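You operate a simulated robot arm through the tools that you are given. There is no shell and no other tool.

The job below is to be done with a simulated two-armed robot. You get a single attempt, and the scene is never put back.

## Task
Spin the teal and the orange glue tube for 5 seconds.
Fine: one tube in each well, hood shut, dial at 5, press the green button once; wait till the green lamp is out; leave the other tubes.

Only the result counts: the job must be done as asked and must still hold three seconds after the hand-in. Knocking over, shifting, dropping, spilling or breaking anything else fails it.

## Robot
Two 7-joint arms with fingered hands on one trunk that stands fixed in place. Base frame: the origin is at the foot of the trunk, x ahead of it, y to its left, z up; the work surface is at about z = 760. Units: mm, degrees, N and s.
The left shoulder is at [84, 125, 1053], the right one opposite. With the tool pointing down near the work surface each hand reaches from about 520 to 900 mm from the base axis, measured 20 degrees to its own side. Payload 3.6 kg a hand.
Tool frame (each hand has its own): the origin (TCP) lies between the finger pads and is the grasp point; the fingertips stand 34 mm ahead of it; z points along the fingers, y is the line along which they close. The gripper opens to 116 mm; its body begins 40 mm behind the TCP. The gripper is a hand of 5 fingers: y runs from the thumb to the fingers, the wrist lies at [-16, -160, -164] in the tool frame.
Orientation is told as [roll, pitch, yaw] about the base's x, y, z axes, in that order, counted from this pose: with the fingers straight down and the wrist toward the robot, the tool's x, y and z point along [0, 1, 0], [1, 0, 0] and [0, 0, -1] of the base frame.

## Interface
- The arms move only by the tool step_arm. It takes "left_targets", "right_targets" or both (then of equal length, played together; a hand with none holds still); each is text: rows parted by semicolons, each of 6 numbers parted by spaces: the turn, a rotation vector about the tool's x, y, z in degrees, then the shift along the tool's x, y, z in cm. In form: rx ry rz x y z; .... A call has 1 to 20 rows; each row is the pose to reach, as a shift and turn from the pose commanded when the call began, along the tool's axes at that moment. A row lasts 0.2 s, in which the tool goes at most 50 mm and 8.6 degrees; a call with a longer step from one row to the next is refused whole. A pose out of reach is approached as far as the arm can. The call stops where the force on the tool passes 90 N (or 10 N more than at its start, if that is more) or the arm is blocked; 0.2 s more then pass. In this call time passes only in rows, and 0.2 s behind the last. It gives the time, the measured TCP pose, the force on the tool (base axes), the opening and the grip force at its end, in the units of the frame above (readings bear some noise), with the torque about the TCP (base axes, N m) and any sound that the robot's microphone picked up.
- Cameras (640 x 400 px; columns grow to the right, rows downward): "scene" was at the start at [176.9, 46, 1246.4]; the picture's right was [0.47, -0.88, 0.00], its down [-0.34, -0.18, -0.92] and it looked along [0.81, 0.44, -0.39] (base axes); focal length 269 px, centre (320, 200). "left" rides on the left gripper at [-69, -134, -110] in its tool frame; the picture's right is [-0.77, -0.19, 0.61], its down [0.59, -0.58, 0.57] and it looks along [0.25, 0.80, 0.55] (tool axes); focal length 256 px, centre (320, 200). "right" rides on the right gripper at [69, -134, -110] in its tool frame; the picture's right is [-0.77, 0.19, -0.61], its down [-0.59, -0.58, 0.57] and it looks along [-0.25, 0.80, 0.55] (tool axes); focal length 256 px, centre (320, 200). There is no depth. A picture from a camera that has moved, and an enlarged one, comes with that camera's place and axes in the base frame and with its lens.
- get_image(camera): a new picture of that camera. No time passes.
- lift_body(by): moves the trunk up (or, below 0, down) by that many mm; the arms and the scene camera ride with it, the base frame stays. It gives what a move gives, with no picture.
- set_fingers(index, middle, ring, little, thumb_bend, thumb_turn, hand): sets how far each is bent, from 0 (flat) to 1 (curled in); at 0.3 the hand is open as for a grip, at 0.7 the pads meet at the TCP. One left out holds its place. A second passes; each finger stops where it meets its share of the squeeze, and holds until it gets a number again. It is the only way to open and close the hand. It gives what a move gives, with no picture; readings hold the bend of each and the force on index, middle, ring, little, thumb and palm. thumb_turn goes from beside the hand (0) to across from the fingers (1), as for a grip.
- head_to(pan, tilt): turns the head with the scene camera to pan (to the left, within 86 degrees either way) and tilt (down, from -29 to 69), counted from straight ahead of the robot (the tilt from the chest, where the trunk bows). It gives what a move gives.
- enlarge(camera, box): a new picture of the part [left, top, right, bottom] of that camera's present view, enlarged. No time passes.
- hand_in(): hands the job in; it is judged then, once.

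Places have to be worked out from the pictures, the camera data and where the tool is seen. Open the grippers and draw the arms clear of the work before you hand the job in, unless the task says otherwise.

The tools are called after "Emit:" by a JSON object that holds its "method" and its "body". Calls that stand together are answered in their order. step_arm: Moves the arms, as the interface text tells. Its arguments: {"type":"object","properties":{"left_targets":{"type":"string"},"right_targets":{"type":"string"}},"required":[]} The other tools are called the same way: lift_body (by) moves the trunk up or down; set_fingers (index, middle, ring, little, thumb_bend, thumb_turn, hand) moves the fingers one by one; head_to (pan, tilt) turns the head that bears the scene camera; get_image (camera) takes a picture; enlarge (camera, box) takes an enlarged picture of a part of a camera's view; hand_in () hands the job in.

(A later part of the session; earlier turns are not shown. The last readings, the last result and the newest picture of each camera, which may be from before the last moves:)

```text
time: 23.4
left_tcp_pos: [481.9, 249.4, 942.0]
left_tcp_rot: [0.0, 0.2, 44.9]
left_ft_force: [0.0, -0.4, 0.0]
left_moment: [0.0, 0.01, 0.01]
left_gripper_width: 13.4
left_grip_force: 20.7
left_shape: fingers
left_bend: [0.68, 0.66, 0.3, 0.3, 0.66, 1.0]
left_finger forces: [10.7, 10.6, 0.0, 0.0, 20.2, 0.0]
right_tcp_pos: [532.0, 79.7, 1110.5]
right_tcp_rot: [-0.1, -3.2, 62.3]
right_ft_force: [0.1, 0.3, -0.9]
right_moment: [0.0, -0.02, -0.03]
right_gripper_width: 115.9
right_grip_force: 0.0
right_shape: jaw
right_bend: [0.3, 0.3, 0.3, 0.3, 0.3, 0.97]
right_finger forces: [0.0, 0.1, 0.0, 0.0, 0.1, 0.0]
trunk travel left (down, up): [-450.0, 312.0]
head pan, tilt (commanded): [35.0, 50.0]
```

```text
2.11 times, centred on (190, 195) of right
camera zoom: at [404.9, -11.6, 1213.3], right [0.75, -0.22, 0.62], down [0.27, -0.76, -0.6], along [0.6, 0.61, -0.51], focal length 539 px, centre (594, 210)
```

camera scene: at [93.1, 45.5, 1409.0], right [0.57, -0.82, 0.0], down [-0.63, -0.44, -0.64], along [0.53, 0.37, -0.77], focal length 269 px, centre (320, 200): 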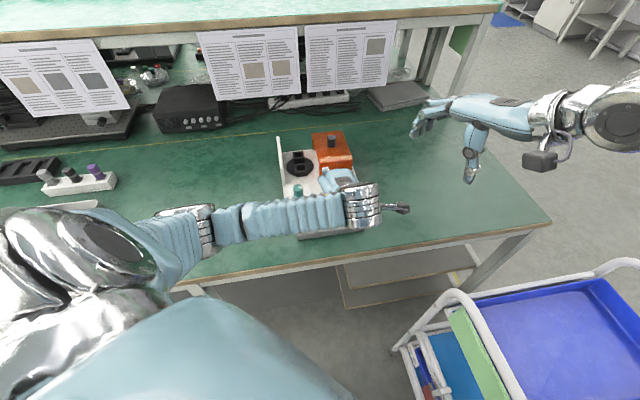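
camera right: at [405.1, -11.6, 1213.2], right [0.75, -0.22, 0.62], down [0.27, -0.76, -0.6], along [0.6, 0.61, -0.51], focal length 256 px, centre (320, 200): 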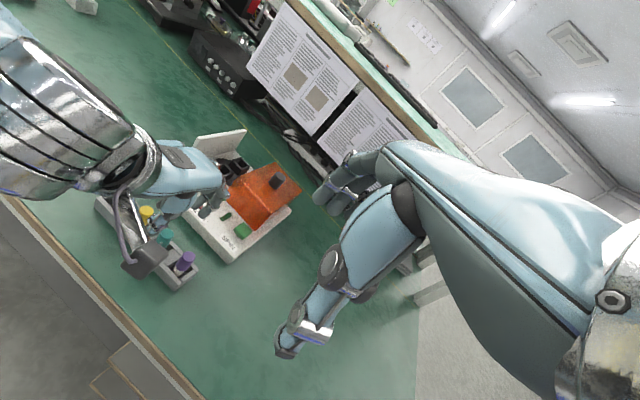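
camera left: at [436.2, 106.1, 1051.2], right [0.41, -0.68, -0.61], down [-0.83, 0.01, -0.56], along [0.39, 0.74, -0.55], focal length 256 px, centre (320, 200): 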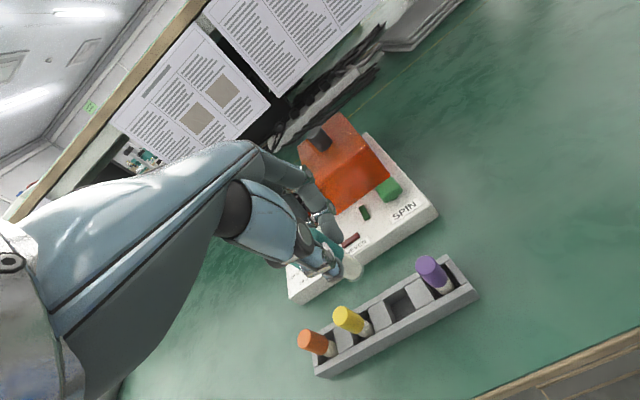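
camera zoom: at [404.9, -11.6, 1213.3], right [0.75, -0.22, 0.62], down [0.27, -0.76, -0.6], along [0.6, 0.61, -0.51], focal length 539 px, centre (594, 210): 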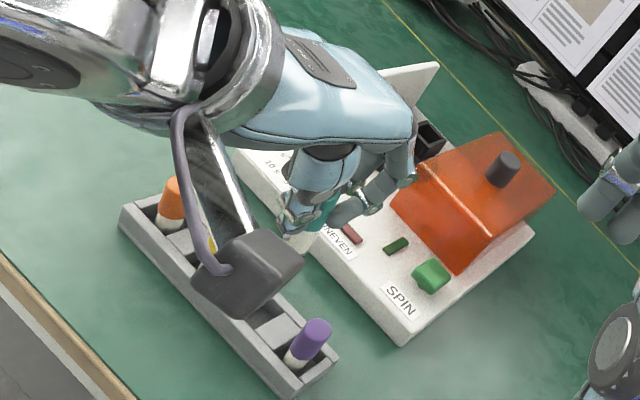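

The teal tube is lifted out and other tubes stay in place. I zoom on the held tube to see its tilt and length below the TCP.

Emit:
{"method": "enlarge", "body": {"camera": "left", "box": [270, 190, 390, 300]}}

Emit:
{"method": "enlarge", "body": {"camera": "right", "box": [160, 150, 240, 230]}}

```text
3.64 times, centred on (330, 245) of left
camera zoom: at [436.2, 106.1, 1051.2], right [0.41, -0.68, -0.61], down [-0.83, 0.01, -0.56], along [0.39, 0.74, -0.55], focal length 931 px, centre (284, 36)
```

zoom: 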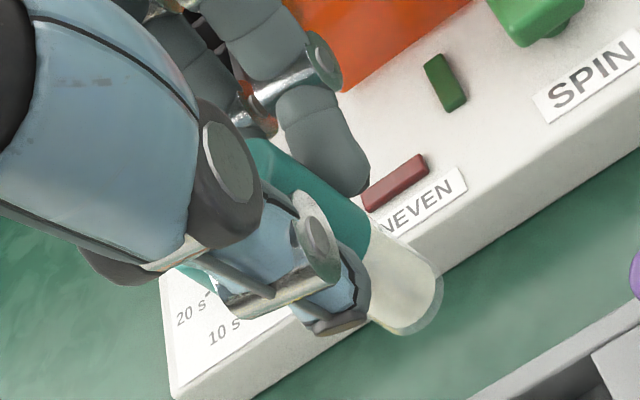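

```text
5.00 times, centred on (200, 190) of right
camera zoom: at [404.9, -11.6, 1213.3], right [0.75, -0.22, 0.62], down [0.27, -0.76, -0.6], along [0.6, 0.61, -0.51], focal length 1280 px, centre (920, 250)
```

zoom: 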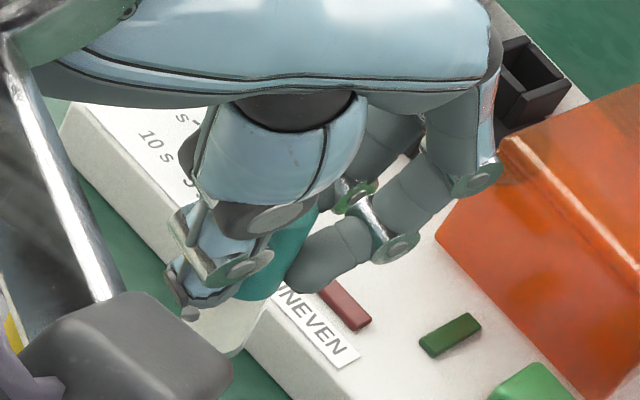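

The tube hangs straight on the TCP axis with its bottom ≈ 65 mm below the TCP. I carry it to above the front well (585,466) at z≈942 while turning to yaw 0.

Emit:
{"method": "step_arm", "body": {"left_targets": "0 0 5.6 1.0 2.8 0; 0 0 11.2 2.0 5.6 0; 0 0 16.9 3.0 8.4 0; 0 0 22.5 4.0 11.2 0; 0 0 28.1 5.0 14 0; 0 0 33.7 6.0 16.8 0; 0 0 39.4 7.0 19.6 0; 0 0 45 8.03 22.45 0"}}

Emit:
{"method": "get_image", "body": {"camera": "left"}}

Emit:
{"method": "get_image", "body": {"camera": "right"}}

Emit:
{"method": "get_image", "body": {"camera": "scene"}}

```text
time: 25.2
left_tcp_pos: [587.9, 467.3, 941.4]
left_tcp_rot: [-0.1, 0.0, -0.1]
left_ft_force: [0.0, 0.2, 0.3]
left_moment: [-0.01, -0.02, -0.01]
left_gripper_width: 13.1
left_grip_force: 21.0
left_shape: fingers
left_bend: [0.68, 0.66, 0.3, 0.3, 0.66, 1.0]
left_finger forces: [11.9, 10.7, 0.0, 0.0, 19.6, 0.0]
right_tcp_pos: [532.3, 82.0, 1111.2]
right_tcp_rot: [-0.1, -3.2, 62.3]
right_ft_force: [0.0, 0.9, -1.4]
right_moment: [-0.03, -0.01, 0.02]
right_gripper_width: 116.0
right_grip_force: 0.1
right_shape: jaw
right_bend: [0.3, 0.3, 0.3, 0.3, 0.3, 0.97]
right_finger forces: [0.0, 0.1, 0.0, 0.1, 0.0, 0.0]
trunk travel left (down, up): [-450.0, 312.0]
head pan, tilt (commanded): [35.0, 50.0]
```

```text
taken
camera left: at [453.1, 400.1, 1051.3], right [-0.19, -0.77, -0.61], down [-0.58, 0.59, -0.57], along [0.8, 0.24, -0.55], focal length 256 px, centre (320, 200)
```

left: 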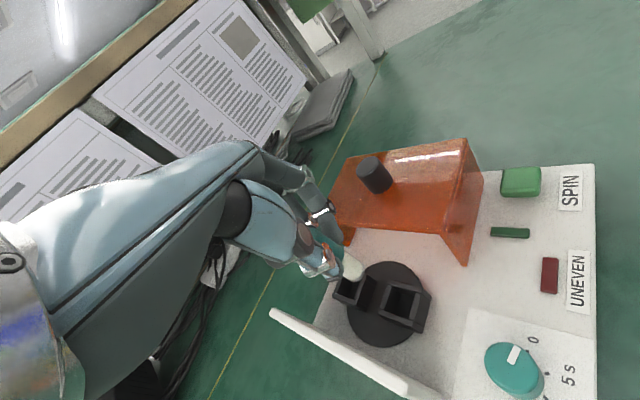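

```text
taken
camera right: at [405.6, -10.1, 1213.2], right [0.75, -0.22, 0.62], down [0.27, -0.76, -0.59], along [0.6, 0.61, -0.51], focal length 256 px, centre (320, 200)
```

right: 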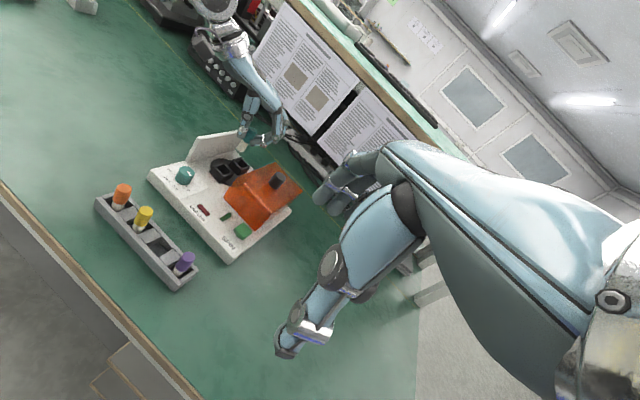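

```text
taken
camera scene: at [93.6, 47.1, 1409.0], right [0.57, -0.82, 0.0], down [-0.63, -0.44, -0.64], along [0.53, 0.37, -0.77], focal length 269 px, centre (320, 200)
```

scene: 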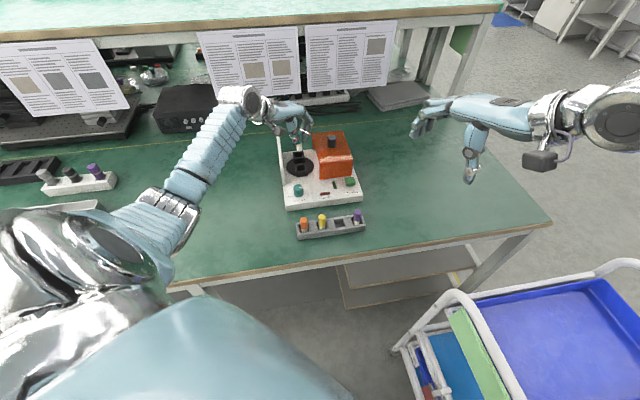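

All three cameras see the tube near the wells. I enlarge each for alignment.

Emit:
{"method": "enlarge", "body": {"camera": "left", "box": [300, 200, 460, 350]}}

Emit:
{"method": "enlarge", "body": {"camera": "right", "box": [190, 90, 310, 200]}}

Emit:
{"method": "enlarge", "body": {"camera": "scene", "box": [260, 110, 360, 190]}}

```text
2.67 times, centred on (380, 275) of left
camera zoom: at [453.1, 400.1, 1051.3], right [-0.19, -0.77, -0.61], down [-0.58, 0.59, -0.57], along [0.8, 0.24, -0.55], focal length 683 px, centre (160, 0)
```

zoom: 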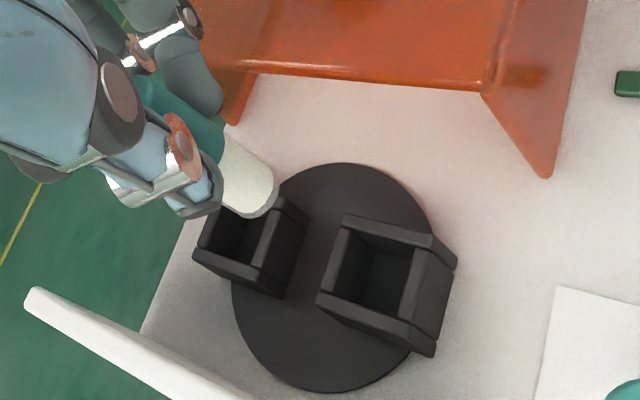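

```text
3.64 times, centred on (250, 145) of right
camera zoom: at [405.6, -10.1, 1213.2], right [0.75, -0.22, 0.62], down [0.27, -0.76, -0.59], along [0.6, 0.61, -0.51], focal length 931 px, centre (574, 400)
```

zoom: 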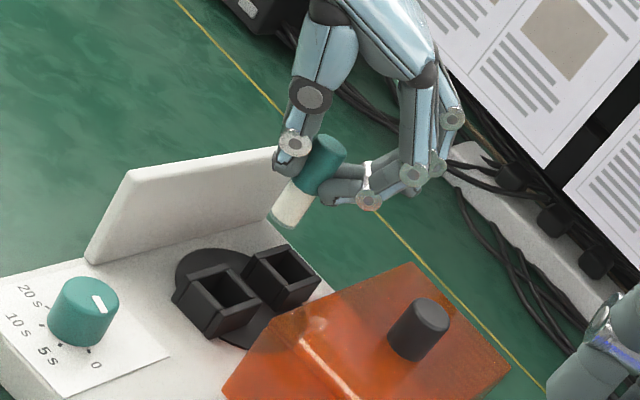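

```text
5.00 times, centred on (310, 150) of scene
camera zoom: at [93.6, 47.1, 1409.0], right [0.57, -0.82, 0.0], down [-0.63, -0.44, -0.64], along [0.53, 0.37, -0.77], focal length 1344 px, centre (370, 450)
```

zoom: 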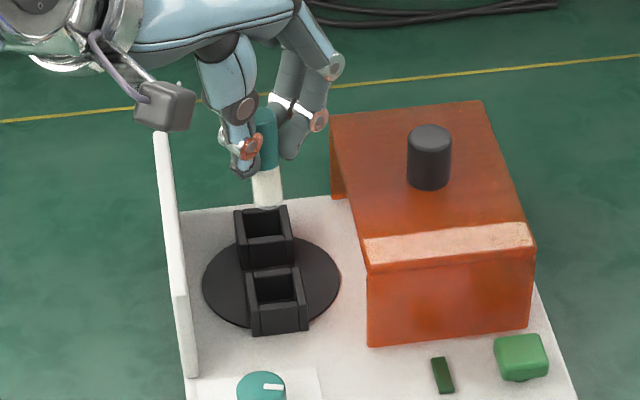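

I zoom more tightly on the wells from the left and scene cameras to settle the well centre to within a millimetre.

Emit:
{"method": "enlarge", "body": {"camera": "left", "box": [365, 260, 445, 340]}}

Emit:
{"method": "enlarge", "body": {"camera": "scene", "box": [280, 140, 330, 180]}}

Emit:
{"method": "enlarge", "body": {"camera": "right", "box": [205, 130, 275, 190]}}

```text
5.00 times, centred on (405, 300) of left
camera zoom: at [453.1, 400.1, 1051.3], right [-0.19, -0.77, -0.61], down [-0.58, 0.59, -0.57], along [0.8, 0.24, -0.55], focal length 1280 px, centre (-105, -300)
```

zoom: 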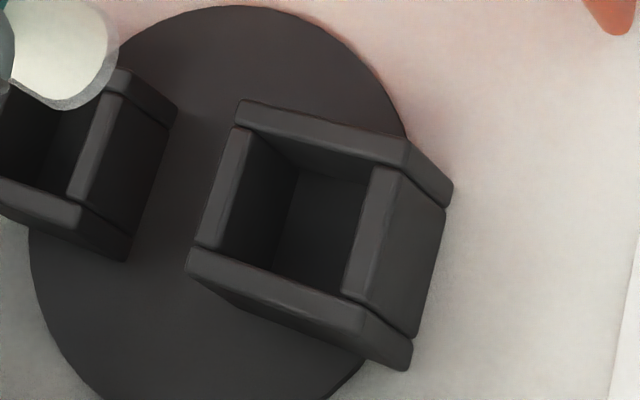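

```text
10.00 times, centred on (305, 160) of scene
camera zoom: at [93.6, 47.1, 1409.0], right [0.57, -0.82, 0.0], down [-0.63, -0.44, -0.64], along [0.53, 0.37, -0.77], focal length 2687 px, centre (470, 600)
```

zoom: 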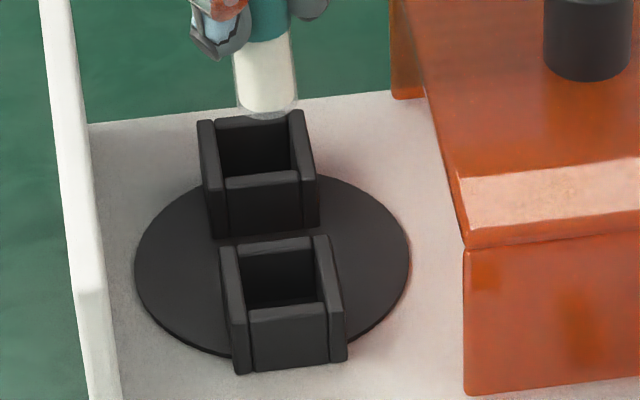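

```text
6.67 times, centred on (240, 160) of right
camera zoom: at [405.6, -10.1, 1213.2], right [0.75, -0.22, 0.62], down [0.27, -0.76, -0.59], along [0.6, 0.61, -0.51], focal length 1707 px, centre (853, 467)
```

zoom: 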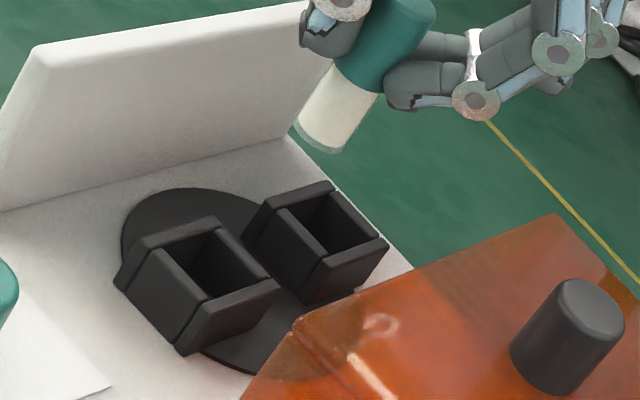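

Triangulating the front well with all three cameras agrees on ≈ (574.6, 457, 817) — the scene-only value was off along its line of sight. I shift by (−12, −11) mm and descend 40 mm, keeping the tube bottom ~20 mm above the well, then check again.

Emit:
{"method": "step_arm", "body": {"left_targets": "0 0 0 -0.6 -0.6 0.6; 0 0 0 -1.1 -1.2 1.5; 0 0 0 -1.1 -1.2 2.8; 0 0 0 -1.1 -1.2 4.0"}}

Emit:
{"method": "enlarge", "body": {"camera": "left", "box": [310, 210, 410, 310]}}

Emit:
{"method": "enlarge", "body": {"camera": "scene", "box": [280, 140, 330, 180]}}

Emit:
{"method": "enlarge", "body": {"camera": "right", "box": [205, 130, 275, 190]}}

```text
time: 26.2
left_tcp_pos: [576.8, 456.3, 900.2]
left_tcp_rot: [-0.2, -0.1, 0.0]
left_ft_force: [0.5, 0.9, 0.3]
left_moment: [0.01, -0.01, -0.02]
left_gripper_width: 13.2
left_grip_force: 21.4
left_shape: fingers
left_bend: [0.68, 0.66, 0.3, 0.3, 0.66, 1.0]
left_finger forces: [12.1, 10.8, 0.0, 0.0, 19.5, 0.0]
right_tcp_pos: [531.8, 80.5, 1111.6]
right_tcp_rot: [-0.2, -3.2, 62.3]
right_ft_force: [0.4, -0.8, -0.1]
right_moment: [0.01, -0.01, -0.02]
right_gripper_width: 116.2
right_grip_force: 0.0
right_shape: jaw
right_bend: [0.3, 0.3, 0.3, 0.3, 0.3, 0.97]
right_finger forces: [0.0, 0.0, 0.0, 0.0, 0.0, 0.0]
trunk travel left (down, up): [-450.0, 312.0]
head pan, tilt (commanded): [35.0, 50.0]
```

```text
4.00 times, centred on (360, 260) of left
camera zoom: at [441.3, 387.8, 1010.6], right [-0.19, -0.77, -0.61], down [-0.58, 0.59, -0.57], along [0.8, 0.25, -0.55], focal length 1024 px, centre (160, -40)
```

zoom: 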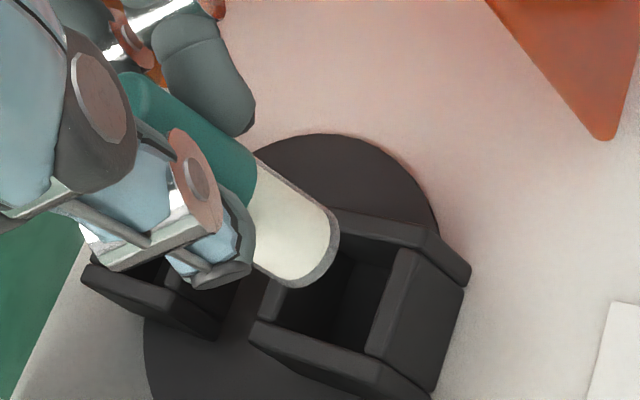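

```text
10.00 times, centred on (305, 160) of scene
camera zoom: at [93.0, 46.2, 1409.0], right [0.57, -0.82, 0.0], down [-0.63, -0.44, -0.64], along [0.53, 0.37, -0.77], focal length 2687 px, centre (470, 600)
```

zoom: 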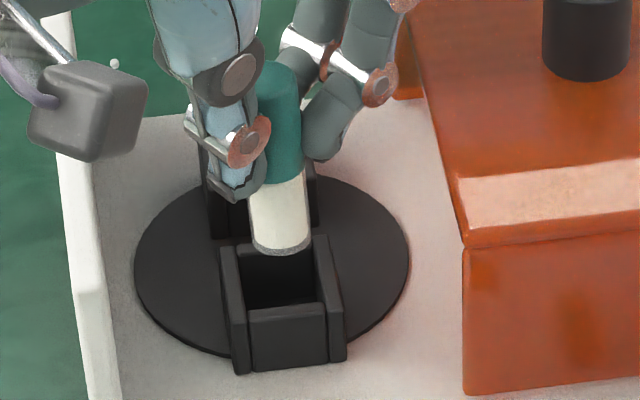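

```text
6.67 times, centred on (240, 160) of right
camera zoom: at [405.1, -10.9, 1213.3], right [0.75, -0.22, 0.62], down [0.27, -0.76, -0.59], along [0.6, 0.61, -0.51], focal length 1707 px, centre (853, 467)
```

zoom: 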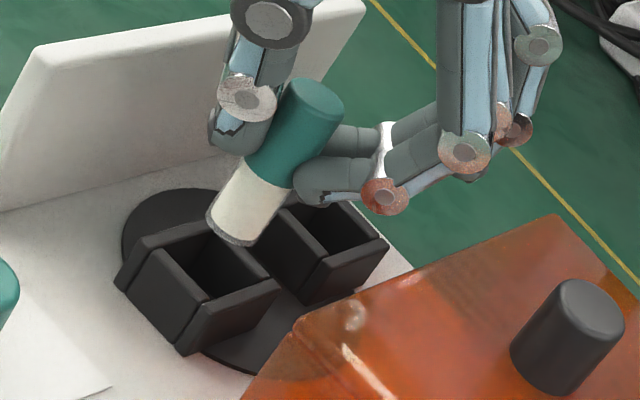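

The tube bottom is now about 18 mm above the well. Cameras indicate about +2 mm in y still needed; I apply it and lower 12 mm, then look again.

Emit:
{"method": "step_arm", "body": {"left_targets": "0 0 0 0.18 0 0.3; 0 0 0 0.18 0 0.8; 0 0 0 0.18 0 1.2"}}

Emit:
{"method": "enlarge", "body": {"camera": "left", "box": [310, 210, 410, 310]}}

Emit:
{"method": "enlarge", "body": {"camera": "scene", "box": [280, 140, 330, 180]}}

Emit:
{"method": "enlarge", "body": {"camera": "right", "box": [205, 130, 275, 190]}}

```text
time: 27.0
left_tcp_pos: [573.9, 458.1, 887.8]
left_tcp_rot: [0.0, 0.1, 0.0]
left_ft_force: [0.0, -1.1, -0.5]
left_moment: [0.0, 0.02, 0.02]
left_gripper_width: 13.5
left_grip_force: 21.4
left_shape: fingers
left_bend: [0.68, 0.66, 0.3, 0.3, 0.66, 1.0]
left_finger forces: [12.0, 10.7, 0.1, 0.1, 19.6, 0.0]
right_tcp_pos: [532.5, 80.1, 1110.5]
right_tcp_rot: [-0.2, -3.3, 62.3]
right_ft_force: [0.8, -0.3, 0.1]
right_moment: [-0.01, -0.01, 0.0]
right_gripper_width: 115.7
right_grip_force: 0.1
right_shape: jaw
right_bend: [0.3, 0.3, 0.3, 0.3, 0.3, 0.97]
right_finger forces: [0.0, 0.0, 0.0, 0.0, 0.0, 0.0]
trunk travel left (down, up): [-450.0, 312.0]
head pan, tilt (commanded): [35.0, 50.0]
```

```text
4.00 times, centred on (360, 260) of left
camera zoom: at [439.6, 389.1, 997.6], right [-0.19, -0.77, -0.61], down [-0.58, 0.59, -0.57], along [0.79, 0.25, -0.55], focal length 1024 px, centre (160, -40)
```

zoom: 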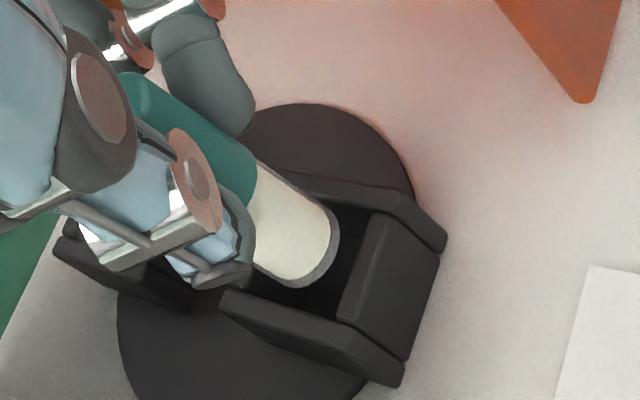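

```text
10.00 times, centred on (305, 160) of scene
camera zoom: at [93.0, 46.2, 1409.0], right [0.57, -0.82, 0.0], down [-0.63, -0.44, -0.64], along [0.53, 0.37, -0.77], focal length 2687 px, centre (470, 600)
```

zoom: 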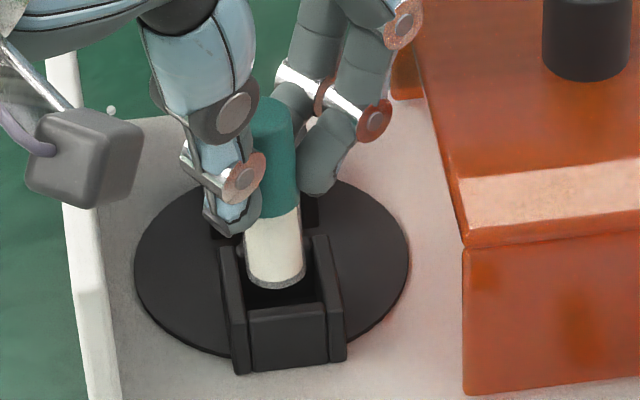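

```text
6.67 times, centred on (240, 160) of right
camera zoom: at [405.0, -10.9, 1213.3], right [0.75, -0.22, 0.62], down [0.27, -0.76, -0.59], along [0.6, 0.61, -0.51], focal length 1707 px, centre (853, 467)
```

zoom: 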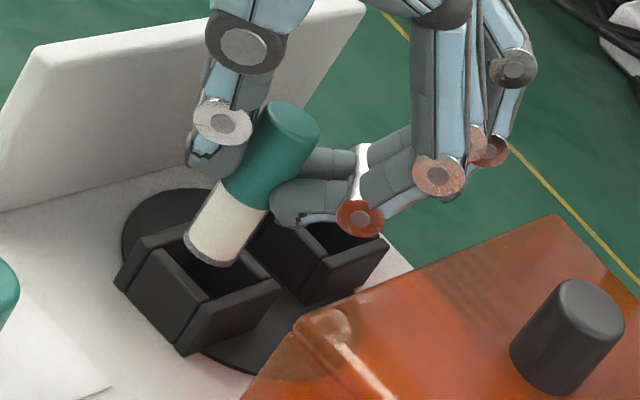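

The readings and images consistently put the well centre at TCP reading ≈ (576, 458.8); the hand is now at (573.9,458.1). I correct by (+2.2,+0.7) at the same height.

Emit:
{"method": "step_arm", "body": {"left_targets": "0 0 0 0.07 0.22 0"}}

Emit:
{"method": "enlarge", "body": {"camera": "scene", "box": [280, 140, 330, 180]}}

Emit:
{"method": "enlarge", "body": {"camera": "right", "box": [205, 130, 275, 190]}}

Emit:
{"method": "enlarge", "body": {"camera": "left", "box": [310, 210, 410, 310]}}

```text
time: 27.4
left_tcp_pos: [576.8, 459.9, 887.6]
left_tcp_rot: [0.0, -0.1, 0.0]
left_ft_force: [0.6, 0.4, -1.0]
left_moment: [0.02, -0.03, 0.04]
left_gripper_width: 13.3
left_grip_force: 21.3
left_shape: fingers
left_bend: [0.68, 0.66, 0.3, 0.3, 0.66, 1.0]
left_finger forces: [12.0, 10.7, 0.0, 0.0, 19.7, 0.0]
right_tcp_pos: [531.3, 80.4, 1110.0]
right_tcp_rot: [-0.2, -3.1, 62.2]
right_ft_force: [-0.4, 0.2, 0.0]
right_moment: [0.02, 0.02, 0.02]
right_gripper_width: 115.8
right_grip_force: 0.0
right_shape: jaw
right_bend: [0.3, 0.3, 0.3, 0.3, 0.3, 0.97]
right_finger forces: [0.0, 0.1, 0.0, 0.1, 0.1, 0.0]
trunk travel left (down, up): [-450.0, 312.0]
head pan, tilt (commanded): [35.0, 50.0]
```

```text
10.00 times, centred on (305, 160) of scene
camera zoom: at [93.0, 46.2, 1409.0], right [0.57, -0.82, 0.0], down [-0.63, -0.44, -0.64], along [0.53, 0.37, -0.77], focal length 2687 px, centre (470, 600)
```

zoom: 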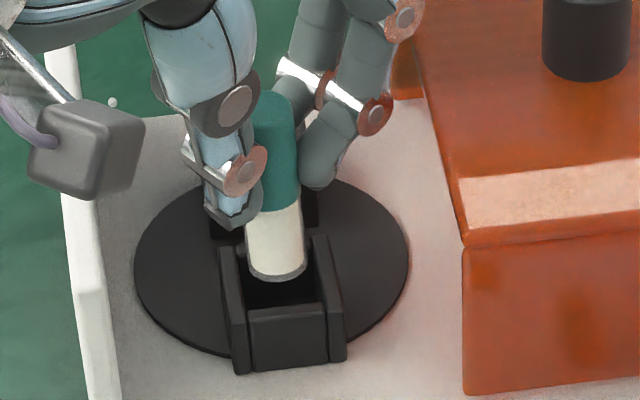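

```text
6.67 times, centred on (240, 160) of right
camera zoom: at [405.1, -10.9, 1213.3], right [0.75, -0.22, 0.62], down [0.27, -0.76, -0.59], along [0.6, 0.61, -0.51], focal length 1707 px, centre (853, 467)
```

zoom: 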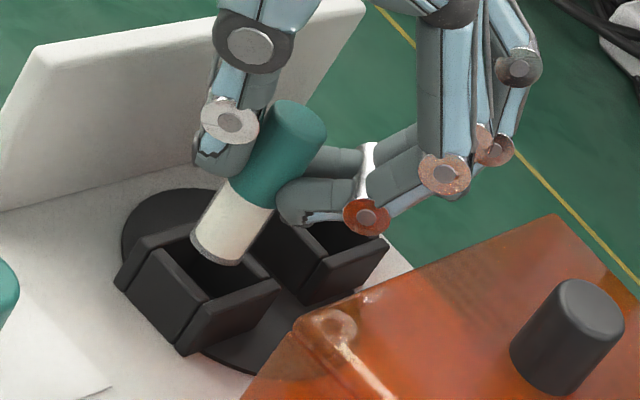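

```text
4.00 times, centred on (360, 260) of left
camera zoom: at [441.5, 390.2, 998.2], right [-0.19, -0.77, -0.61], down [-0.58, 0.59, -0.57], along [0.8, 0.25, -0.55], focal length 1024 px, centre (160, -40)
```

zoom: 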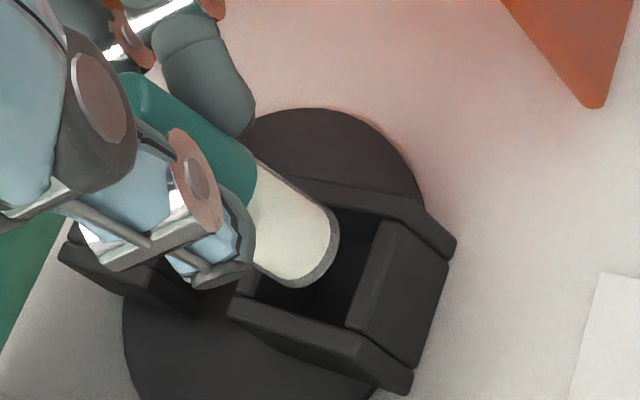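

Alignment is within about 1 mm. I lower 8 mm to enter the well and check forces.

Emit:
{"method": "step_arm", "body": {"left_targets": "0 0 0 -0.04 0 0.3; 0 0 0 -0.04 0 0.55; 0 0 0 -0.04 0 0.8"}}

Emit:
{"method": "enlarge", "body": {"camera": "scene", "box": [280, 140, 330, 180]}}

Emit:
{"method": "enlarge", "body": {"camera": "right", "box": [205, 130, 275, 190]}}

Emit:
{"method": "enlarge", "body": {"camera": "left", "box": [310, 210, 410, 310]}}

```text
time: 28.2
left_tcp_pos: [576.2, 457.3, 881.1]
left_tcp_rot: [0.0, 0.1, 0.0]
left_ft_force: [-0.3, 0.3, 0.4]
left_moment: [0.01, 0.0, 0.0]
left_gripper_width: 13.2
left_grip_force: 21.4
left_shape: fingers
left_bend: [0.68, 0.66, 0.3, 0.3, 0.66, 1.0]
left_finger forces: [12.0, 10.8, 0.0, 0.0, 19.6, 0.0]
right_tcp_pos: [531.7, 79.9, 1111.1]
right_tcp_rot: [-0.2, -3.3, 62.3]
right_ft_force: [0.1, -0.9, 0.5]
right_moment: [-0.03, 0.0, -0.02]
right_gripper_width: 116.0
right_grip_force: 0.0
right_shape: jaw
right_bend: [0.3, 0.3, 0.3, 0.3, 0.3, 0.97]
right_finger forces: [0.0, 0.0, 0.1, 0.1, 0.0, 0.0]
trunk travel left (down, up): [-450.0, 312.0]
head pan, tilt (commanded): [35.0, 50.0]
```

```text
10.00 times, centred on (305, 160) of scene
camera zoom: at [93.0, 46.1, 1409.0], right [0.57, -0.82, 0.0], down [-0.63, -0.44, -0.64], along [0.53, 0.37, -0.77], focal length 2687 px, centre (470, 600)
```

zoom: 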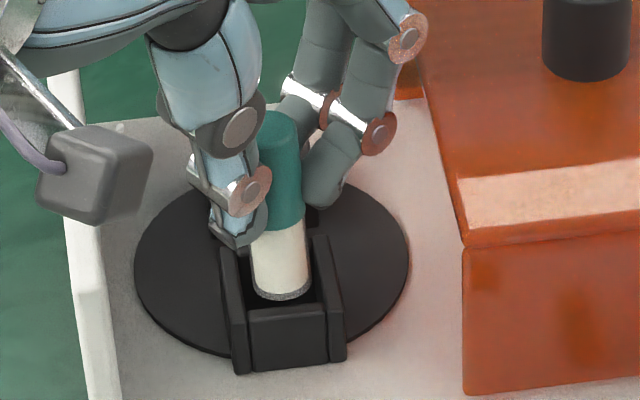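

```text
6.67 times, centred on (240, 160) of right
camera zoom: at [405.0, -11.0, 1213.3], right [0.75, -0.22, 0.62], down [0.27, -0.76, -0.59], along [0.6, 0.61, -0.51], focal length 1707 px, centre (853, 467)
```

zoom: 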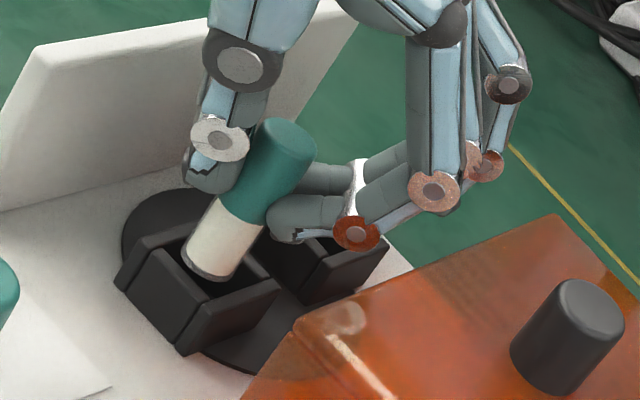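

```text
4.00 times, centred on (360, 260) of left
camera zoom: at [441.5, 388.8, 991.2], right [-0.19, -0.77, -0.61], down [-0.58, 0.59, -0.57], along [0.79, 0.25, -0.55], focal length 1024 px, centre (160, -40)
```

zoom: 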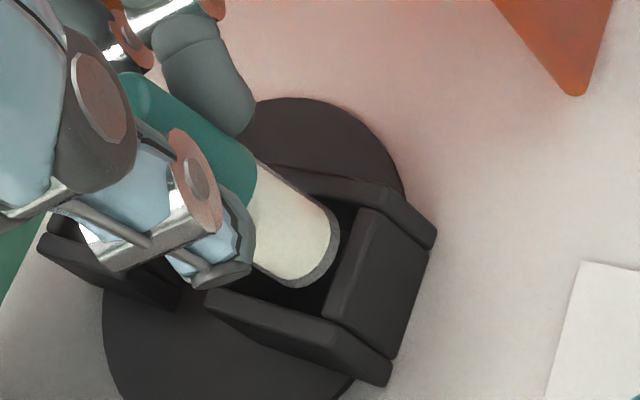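

Centred well, no contact force. I lower another 8 mm.

Emit:
{"method": "step_arm", "body": {"left_targets": "0 0 0 0.05 0 0.3; 0 0 0 0.05 0 0.55; 0 0 0 0.05 0 0.8"}}

Emit:
{"method": "enlarge", "body": {"camera": "scene", "box": [280, 140, 330, 180]}}

Emit:
{"method": "enlarge", "body": {"camera": "right", "box": [205, 130, 275, 190]}}

Emit:
{"method": "enlarge", "body": {"camera": "left", "box": [310, 210, 410, 310]}}

```text
time: 29.0
left_tcp_pos: [575.3, 458.3, 876.1]
left_tcp_rot: [0.1, -0.3, 0.0]
left_ft_force: [4.0, 2.2, 12.4]
left_moment: [0.01, -0.02, -0.01]
left_gripper_width: 13.0
left_grip_force: 24.6
left_shape: fingers
left_bend: [0.69, 0.66, 0.3, 0.3, 0.67, 1.0]
left_finger forces: [13.3, 13.1, 0.0, 0.1, 22.0, 0.0]
right_tcp_pos: [532.3, 79.5, 1111.7]
right_tcp_rot: [-0.2, -3.2, 62.4]
right_ft_force: [-0.8, 0.0, -0.4]
right_moment: [0.02, -0.01, -0.02]
right_gripper_width: 115.9
right_grip_force: 0.1
right_shape: jaw
right_bend: [0.3, 0.3, 0.3, 0.3, 0.3, 0.97]
right_finger forces: [0.0, 0.0, 0.0, 0.0, 0.0, 0.1]
trunk travel left (down, up): [-450.0, 312.0]
head pan, tilt (commanded): [35.0, 50.0]
```

```text
10.00 times, centred on (305, 160) of scene
camera zoom: at [91.9, 45.1, 1409.3], right [0.57, -0.82, 0.0], down [-0.63, -0.44, -0.64], along [0.53, 0.37, -0.77], focal length 2687 px, centre (470, 600)
```

zoom: 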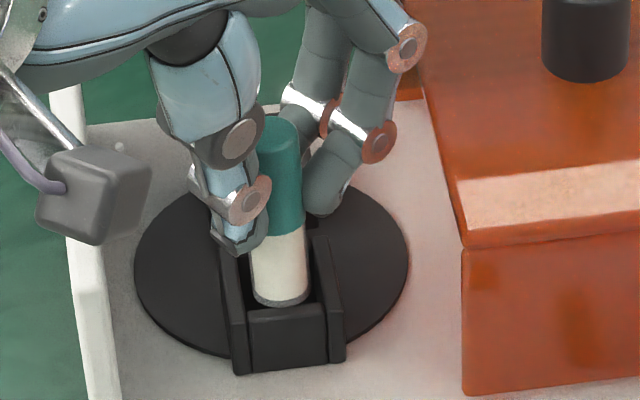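

```text
6.67 times, centred on (240, 160) of right
camera zoom: at [404.2, -11.9, 1213.8], right [0.75, -0.22, 0.62], down [0.27, -0.76, -0.6], along [0.6, 0.62, -0.51], focal length 1707 px, centre (853, 467)
```

zoom: 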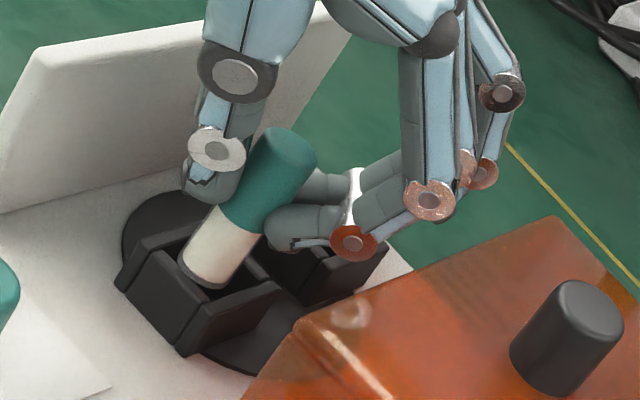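

```text
4.00 times, centred on (360, 260) of left
camera zoom: at [441.0, 389.3, 985.6], right [-0.18, -0.77, -0.61], down [-0.57, 0.59, -0.57], along [0.8, 0.25, -0.55], focal length 1024 px, centre (160, -40)
```

zoom: 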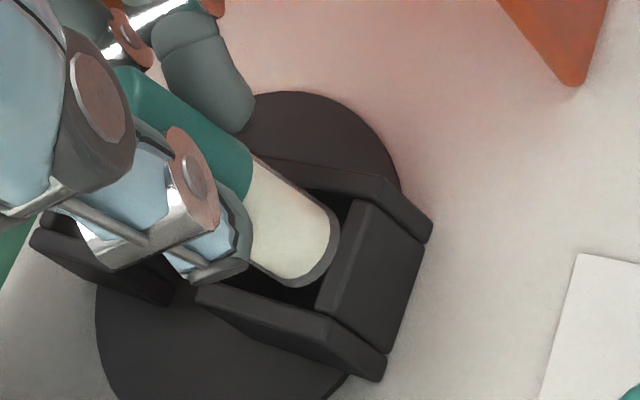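

Upward force 12 N with a push in +x/+y: the tube's bottom is resting on the near (front) rim of the well. I back up 6 mm, shift 3 mm away from the robot along the wells' line, and recheck.

Emit:
{"method": "step_arm", "body": {"left_targets": "0 0 0 0 0 -0.4; 0 0 0 0.1 0.1 -0.7; 0 0 0 0.21 0.21 -0.7"}}

Emit:
{"method": "enlarge", "body": {"camera": "scene", "box": [280, 140, 330, 180]}}

Emit:
{"method": "enlarge", "body": {"camera": "right", "box": [205, 130, 275, 190]}}

Emit:
{"method": "enlarge", "body": {"camera": "left", "box": [310, 210, 410, 310]}}

```text
time: 29.8
left_tcp_pos: [576.3, 459.9, 877.6]
left_tcp_rot: [-0.2, 0.3, 0.0]
left_ft_force: [0.5, -0.6, 0.2]
left_moment: [-0.03, 0.02, -0.01]
left_gripper_width: 12.9
left_grip_force: 22.9
left_shape: fingers
left_bend: [0.69, 0.66, 0.3, 0.3, 0.66, 1.0]
left_finger forces: [12.9, 11.8, 0.0, 0.0, 21.0, 0.1]
right_tcp_pos: [531.9, 80.4, 1110.2]
right_tcp_rot: [-0.2, -3.1, 62.3]
right_ft_force: [-0.7, -0.1, -0.1]
right_moment: [0.03, -0.02, 0.0]
right_gripper_width: 115.8
right_grip_force: 0.0
right_shape: jaw
right_bend: [0.3, 0.3, 0.3, 0.3, 0.3, 0.97]
right_finger forces: [0.0, 0.1, 0.1, 0.0, 0.0, 0.0]
trunk travel left (down, up): [-450.0, 312.0]
head pan, tilt (commanded): [35.0, 50.0]
```

```text
10.00 times, centred on (305, 160) of scene
camera zoom: at [93.0, 46.3, 1408.9], right [0.57, -0.82, 0.0], down [-0.63, -0.44, -0.64], along [0.53, 0.37, -0.77], focal length 2687 px, centre (470, 600)
```

zoom: 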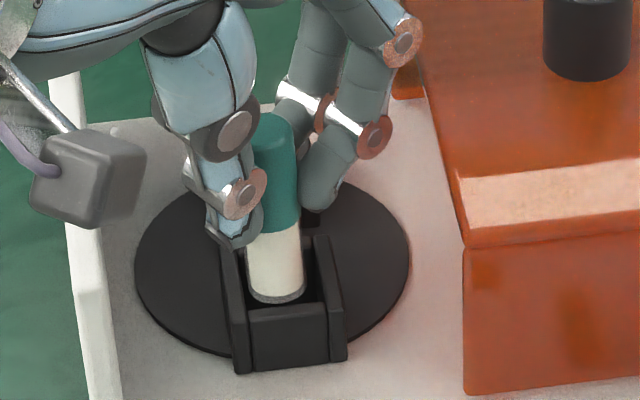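

```text
6.67 times, centred on (240, 160) of right
camera zoom: at [405.0, -10.8, 1213.2], right [0.75, -0.22, 0.62], down [0.27, -0.76, -0.59], along [0.6, 0.61, -0.51], focal length 1707 px, centre (853, 467)
```

zoom: 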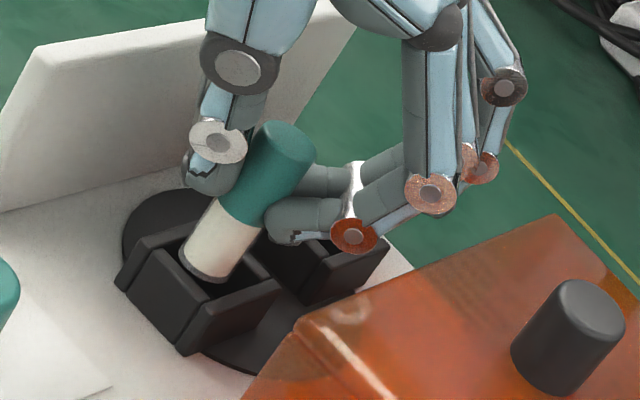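

```text
4.00 times, centred on (360, 260) of left
camera zoom: at [442.0, 391.6, 988.2], right [-0.19, -0.77, -0.61], down [-0.58, 0.59, -0.56], along [0.79, 0.25, -0.56], focal length 1024 px, centre (160, -40)
```

zoom: 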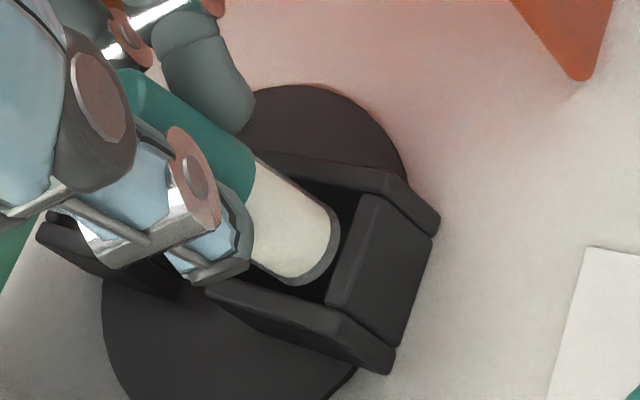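

Force is gone. The views suggest the tube still needs ~1.5 mm toward the hood side and ~1.2 mm further back, i.e. +1.9 mm in x. I apply that and lower 6 mm, watching force.

Emit:
{"method": "step_arm", "body": {"left_targets": "0 0 0 -0.02 0.19 0; 0 0 0 -0.02 0.19 0.3; 0 0 0 -0.02 0.19 0.6"}}

Emit:
{"method": "enlarge", "body": {"camera": "scene", "box": [280, 140, 330, 180]}}

Emit:
{"method": "enlarge", "body": {"camera": "right", "box": [205, 130, 275, 190]}}

Emit:
{"method": "enlarge", "body": {"camera": "left", "box": [310, 210, 410, 310]}}

```text
time: 30.6
left_tcp_pos: [580.7, 459.4, 874.4]
left_tcp_rot: [0.1, 0.0, 0.1]
left_ft_force: [0.5, 0.4, -1.8]
left_moment: [-0.04, -0.03, -0.02]
left_gripper_width: 12.9
left_grip_force: 23.0
left_shape: fingers
left_bend: [0.69, 0.66, 0.3, 0.3, 0.66, 1.0]
left_finger forces: [12.9, 11.8, 0.0, 0.1, 21.0, 0.0]
right_tcp_pos: [532.3, 79.8, 1110.1]
right_tcp_rot: [-0.2, -3.2, 62.2]
right_ft_force: [0.7, 0.2, -0.4]
right_moment: [0.01, 0.01, -0.01]
right_gripper_width: 115.8
right_grip_force: 0.1
right_shape: jaw
right_bend: [0.3, 0.3, 0.3, 0.3, 0.3, 0.97]
right_finger forces: [0.1, 0.0, 0.1, 0.0, 0.0, 0.0]
trunk travel left (down, up): [-450.0, 312.0]
head pan, tilt (commanded): [35.0, 50.0]
```

```text
10.00 times, centred on (305, 160) of scene
camera zoom: at [93.0, 46.1, 1409.0], right [0.57, -0.82, 0.0], down [-0.63, -0.44, -0.64], along [0.53, 0.37, -0.77], focal length 2687 px, centre (470, 600)
```

zoom: 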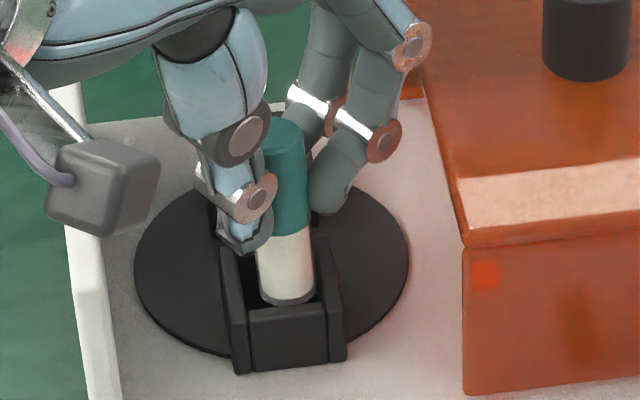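

```text
6.67 times, centred on (240, 160) of right
camera zoom: at [405.0, -11.0, 1213.3], right [0.75, -0.22, 0.62], down [0.27, -0.76, -0.59], along [0.6, 0.61, -0.51], focal length 1707 px, centre (853, 467)
```

zoom: 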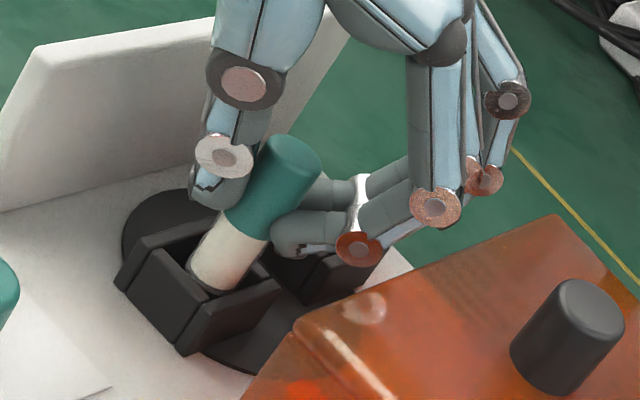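

```text
4.00 times, centred on (360, 260) of left
camera zoom: at [445.5, 390.5, 983.9], right [-0.19, -0.77, -0.61], down [-0.58, 0.59, -0.57], along [0.8, 0.25, -0.55], focal length 1024 px, centre (160, -40)
```

zoom: 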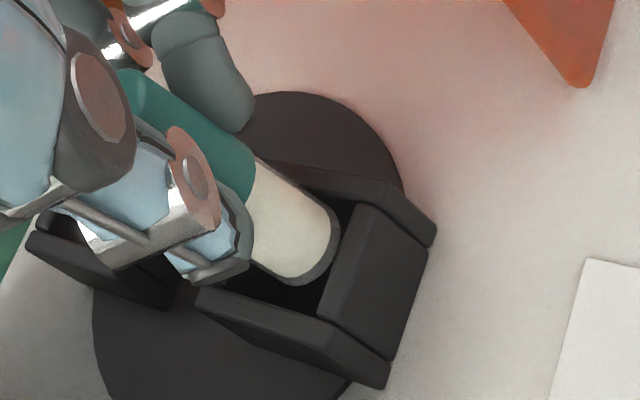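

No contact now and the tube bottom is partly hidden behind the near wall — it has entered the well. I keep lowering in small steps.

Emit:
{"method": "step_arm", "body": {"left_targets": "0 0 0 0 -0.05 0.3; 0 0 0 0 -0.05 0.6"}}

Emit:
{"method": "enlarge", "body": {"camera": "scene", "box": [280, 140, 330, 180]}}

Emit:
{"method": "enlarge", "body": {"camera": "right", "box": [205, 130, 275, 190]}}

```text
time: 31.2
left_tcp_pos: [580.0, 459.1, 866.7]
left_tcp_rot: [0.0, 0.1, 0.0]
left_ft_force: [-1.2, 0.6, 0.6]
left_moment: [0.01, 0.02, 0.02]
left_gripper_width: 13.1
left_grip_force: 23.1
left_shape: fingers
left_bend: [0.69, 0.66, 0.3, 0.3, 0.66, 1.0]
left_finger forces: [13.0, 11.9, 0.0, 0.0, 20.9, 0.1]
right_tcp_pos: [531.9, 80.9, 1111.2]
right_tcp_rot: [-0.1, -3.2, 62.3]
right_ft_force: [0.1, -0.1, 0.4]
right_moment: [0.0, 0.02, -0.03]
right_gripper_width: 115.8
right_grip_force: 0.1
right_shape: jaw
right_bend: [0.3, 0.3, 0.3, 0.3, 0.3, 0.97]
right_finger forces: [0.0, 0.1, 0.0, 0.0, 0.1, 0.1]
trunk travel left (down, up): [-450.0, 312.0]
head pan, tilt (commanded): [35.0, 50.0]
```

```text
10.00 times, centred on (305, 160) of scene
camera zoom: at [93.1, 46.2, 1409.0], right [0.57, -0.82, 0.0], down [-0.63, -0.44, -0.64], along [0.53, 0.37, -0.77], focal length 2687 px, centre (470, 600)
```

zoom: 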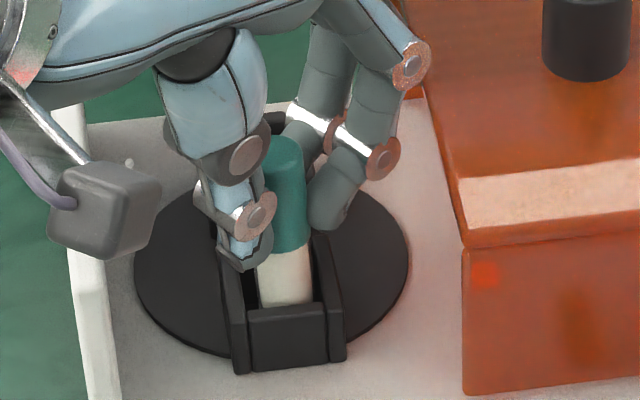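

```text
6.67 times, centred on (240, 160) of right
camera zoom: at [405.1, -11.0, 1213.3], right [0.75, -0.22, 0.62], down [0.27, -0.76, -0.59], along [0.6, 0.61, -0.51], focal length 1707 px, centre (853, 467)
```

zoom: 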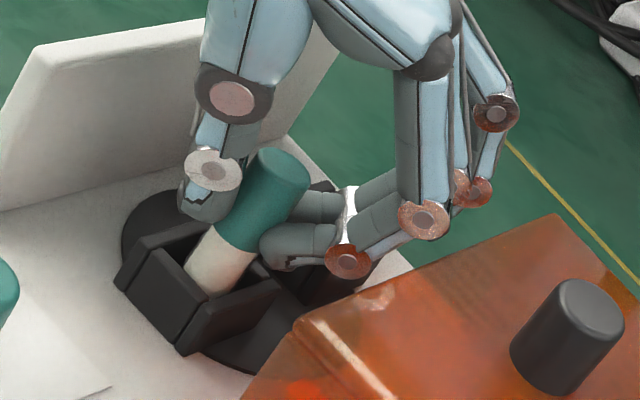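

Tube is sliding into the well freely. Lower another 6 mm.

Emit:
{"method": "step_arm", "body": {"left_targets": "0 0 0 0 0 0.3; 0 0 0 0 0 0.6"}}

Emit:
{"method": "enlarge", "body": {"camera": "scene", "box": [280, 140, 330, 180]}}

Emit:
{"method": "enlarge", "body": {"camera": "right", "box": [205, 130, 275, 190]}}

```text
time: 31.8
left_tcp_pos: [579.9, 459.3, 861.3]
left_tcp_rot: [-0.1, 0.0, 0.0]
left_ft_force: [0.3, -0.9, 0.3]
left_moment: [0.01, 0.01, 0.0]
left_gripper_width: 13.1
left_grip_force: 22.8
left_shape: fingers
left_bend: [0.69, 0.66, 0.3, 0.3, 0.66, 1.0]
left_finger forces: [13.0, 12.0, 0.0, 0.0, 20.9, 0.0]
right_tcp_pos: [531.7, 79.8, 1110.8]
right_tcp_rot: [-0.2, -3.2, 62.3]
right_ft_force: [-0.2, -0.4, 0.2]
right_moment: [0.0, -0.01, 0.01]
right_gripper_width: 115.8
right_grip_force: 0.0
right_shape: jaw
right_bend: [0.3, 0.3, 0.3, 0.3, 0.3, 0.97]
right_finger forces: [0.1, 0.0, 0.1, 0.0, 0.0, 0.1]
trunk travel left (down, up): [-450.0, 312.0]
head pan, tilt (commanded): [35.0, 50.0]
```

```text
10.00 times, centred on (305, 160) of scene
camera zoom: at [93.0, 46.2, 1409.0], right [0.57, -0.82, 0.0], down [-0.63, -0.44, -0.64], along [0.53, 0.37, -0.77], focal length 2687 px, centre (470, 600)
```

zoom: 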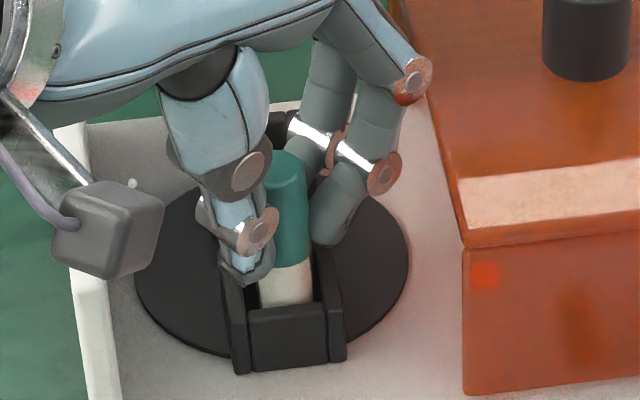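

```text
6.67 times, centred on (240, 160) of right
camera zoom: at [405.0, -11.0, 1213.3], right [0.75, -0.22, 0.62], down [0.27, -0.76, -0.59], along [0.6, 0.61, -0.51], focal length 1707 px, centre (853, 467)
```

zoom: 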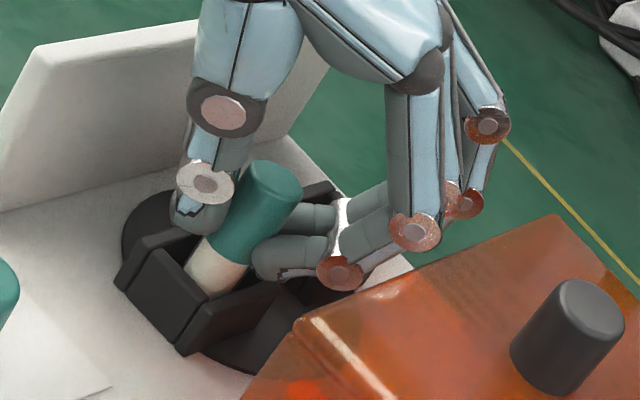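

I check where the ring and little fingers are relative to the back well before going lower.

Emit:
{"method": "enlarge", "body": {"camera": "right", "box": [190, 80, 310, 190]}}

Emit:
{"method": "set_fingers", "body": {"hand": "left", "ring": 0.05, "little": 0.05}}

Emit:
{"method": "enlarge", "body": {"camera": "right", "box": [190, 80, 310, 190]}}

```text
3.64 times, centred on (250, 135) of right
camera zoom: at [405.0, -11.0, 1213.3], right [0.75, -0.22, 0.62], down [0.27, -0.76, -0.59], along [0.6, 0.61, -0.51], focal length 931 px, centre (574, 436)
```

zoom: 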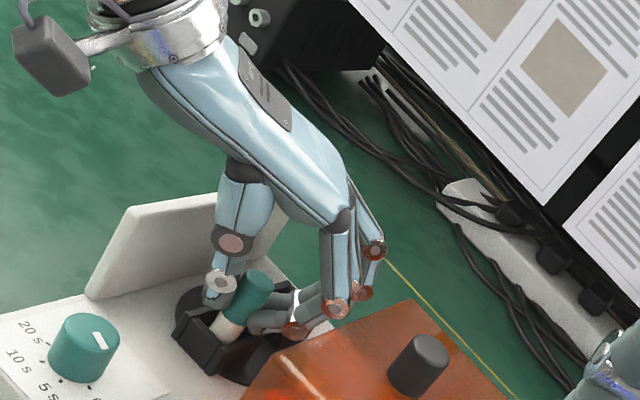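

```text
time: 32.8
left_tcp_pos: [577.6, 458.5, 861.4]
left_tcp_rot: [0.0, -0.1, 0.0]
left_ft_force: [-11.9, 4.2, -2.2]
left_moment: [-0.02, 0.23, 0.82]
left_gripper_width: 12.7
left_grip_force: 29.4
left_shape: fingers
left_bend: [0.69, 0.66, 0.09, 0.05, 0.66, 1.0]
left_finger forces: [12.9, 11.9, 12.9, 0.1, 20.9, 0.1]
right_tcp_pos: [531.8, 80.0, 1112.5]
right_tcp_rot: [-0.2, -3.2, 62.3]
right_ft_force: [-0.3, -0.5, -0.1]
right_moment: [0.04, 0.01, 0.02]
right_gripper_width: 115.9
right_grip_force: 0.1
right_shape: jaw
right_bend: [0.3, 0.3, 0.3, 0.3, 0.3, 0.97]
right_finger forces: [0.0, 0.1, 0.0, 0.1, 0.0, 0.1]
trunk travel left (down, up): [-450.0, 312.0]
head pan, tilt (commanded): [35.0, 50.0]
```

```text
3.64 times, centred on (250, 135) of right
camera zoom: at [403.9, -10.9, 1213.7], right [0.75, -0.22, 0.62], down [0.27, -0.76, -0.59], along [0.6, 0.61, -0.51], focal length 931 px, centre (574, 436)
```

zoom: 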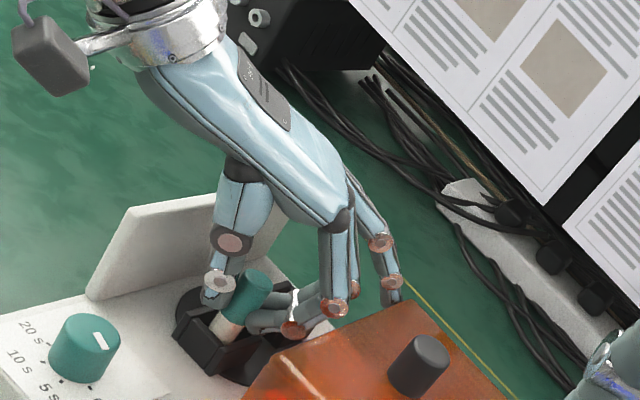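

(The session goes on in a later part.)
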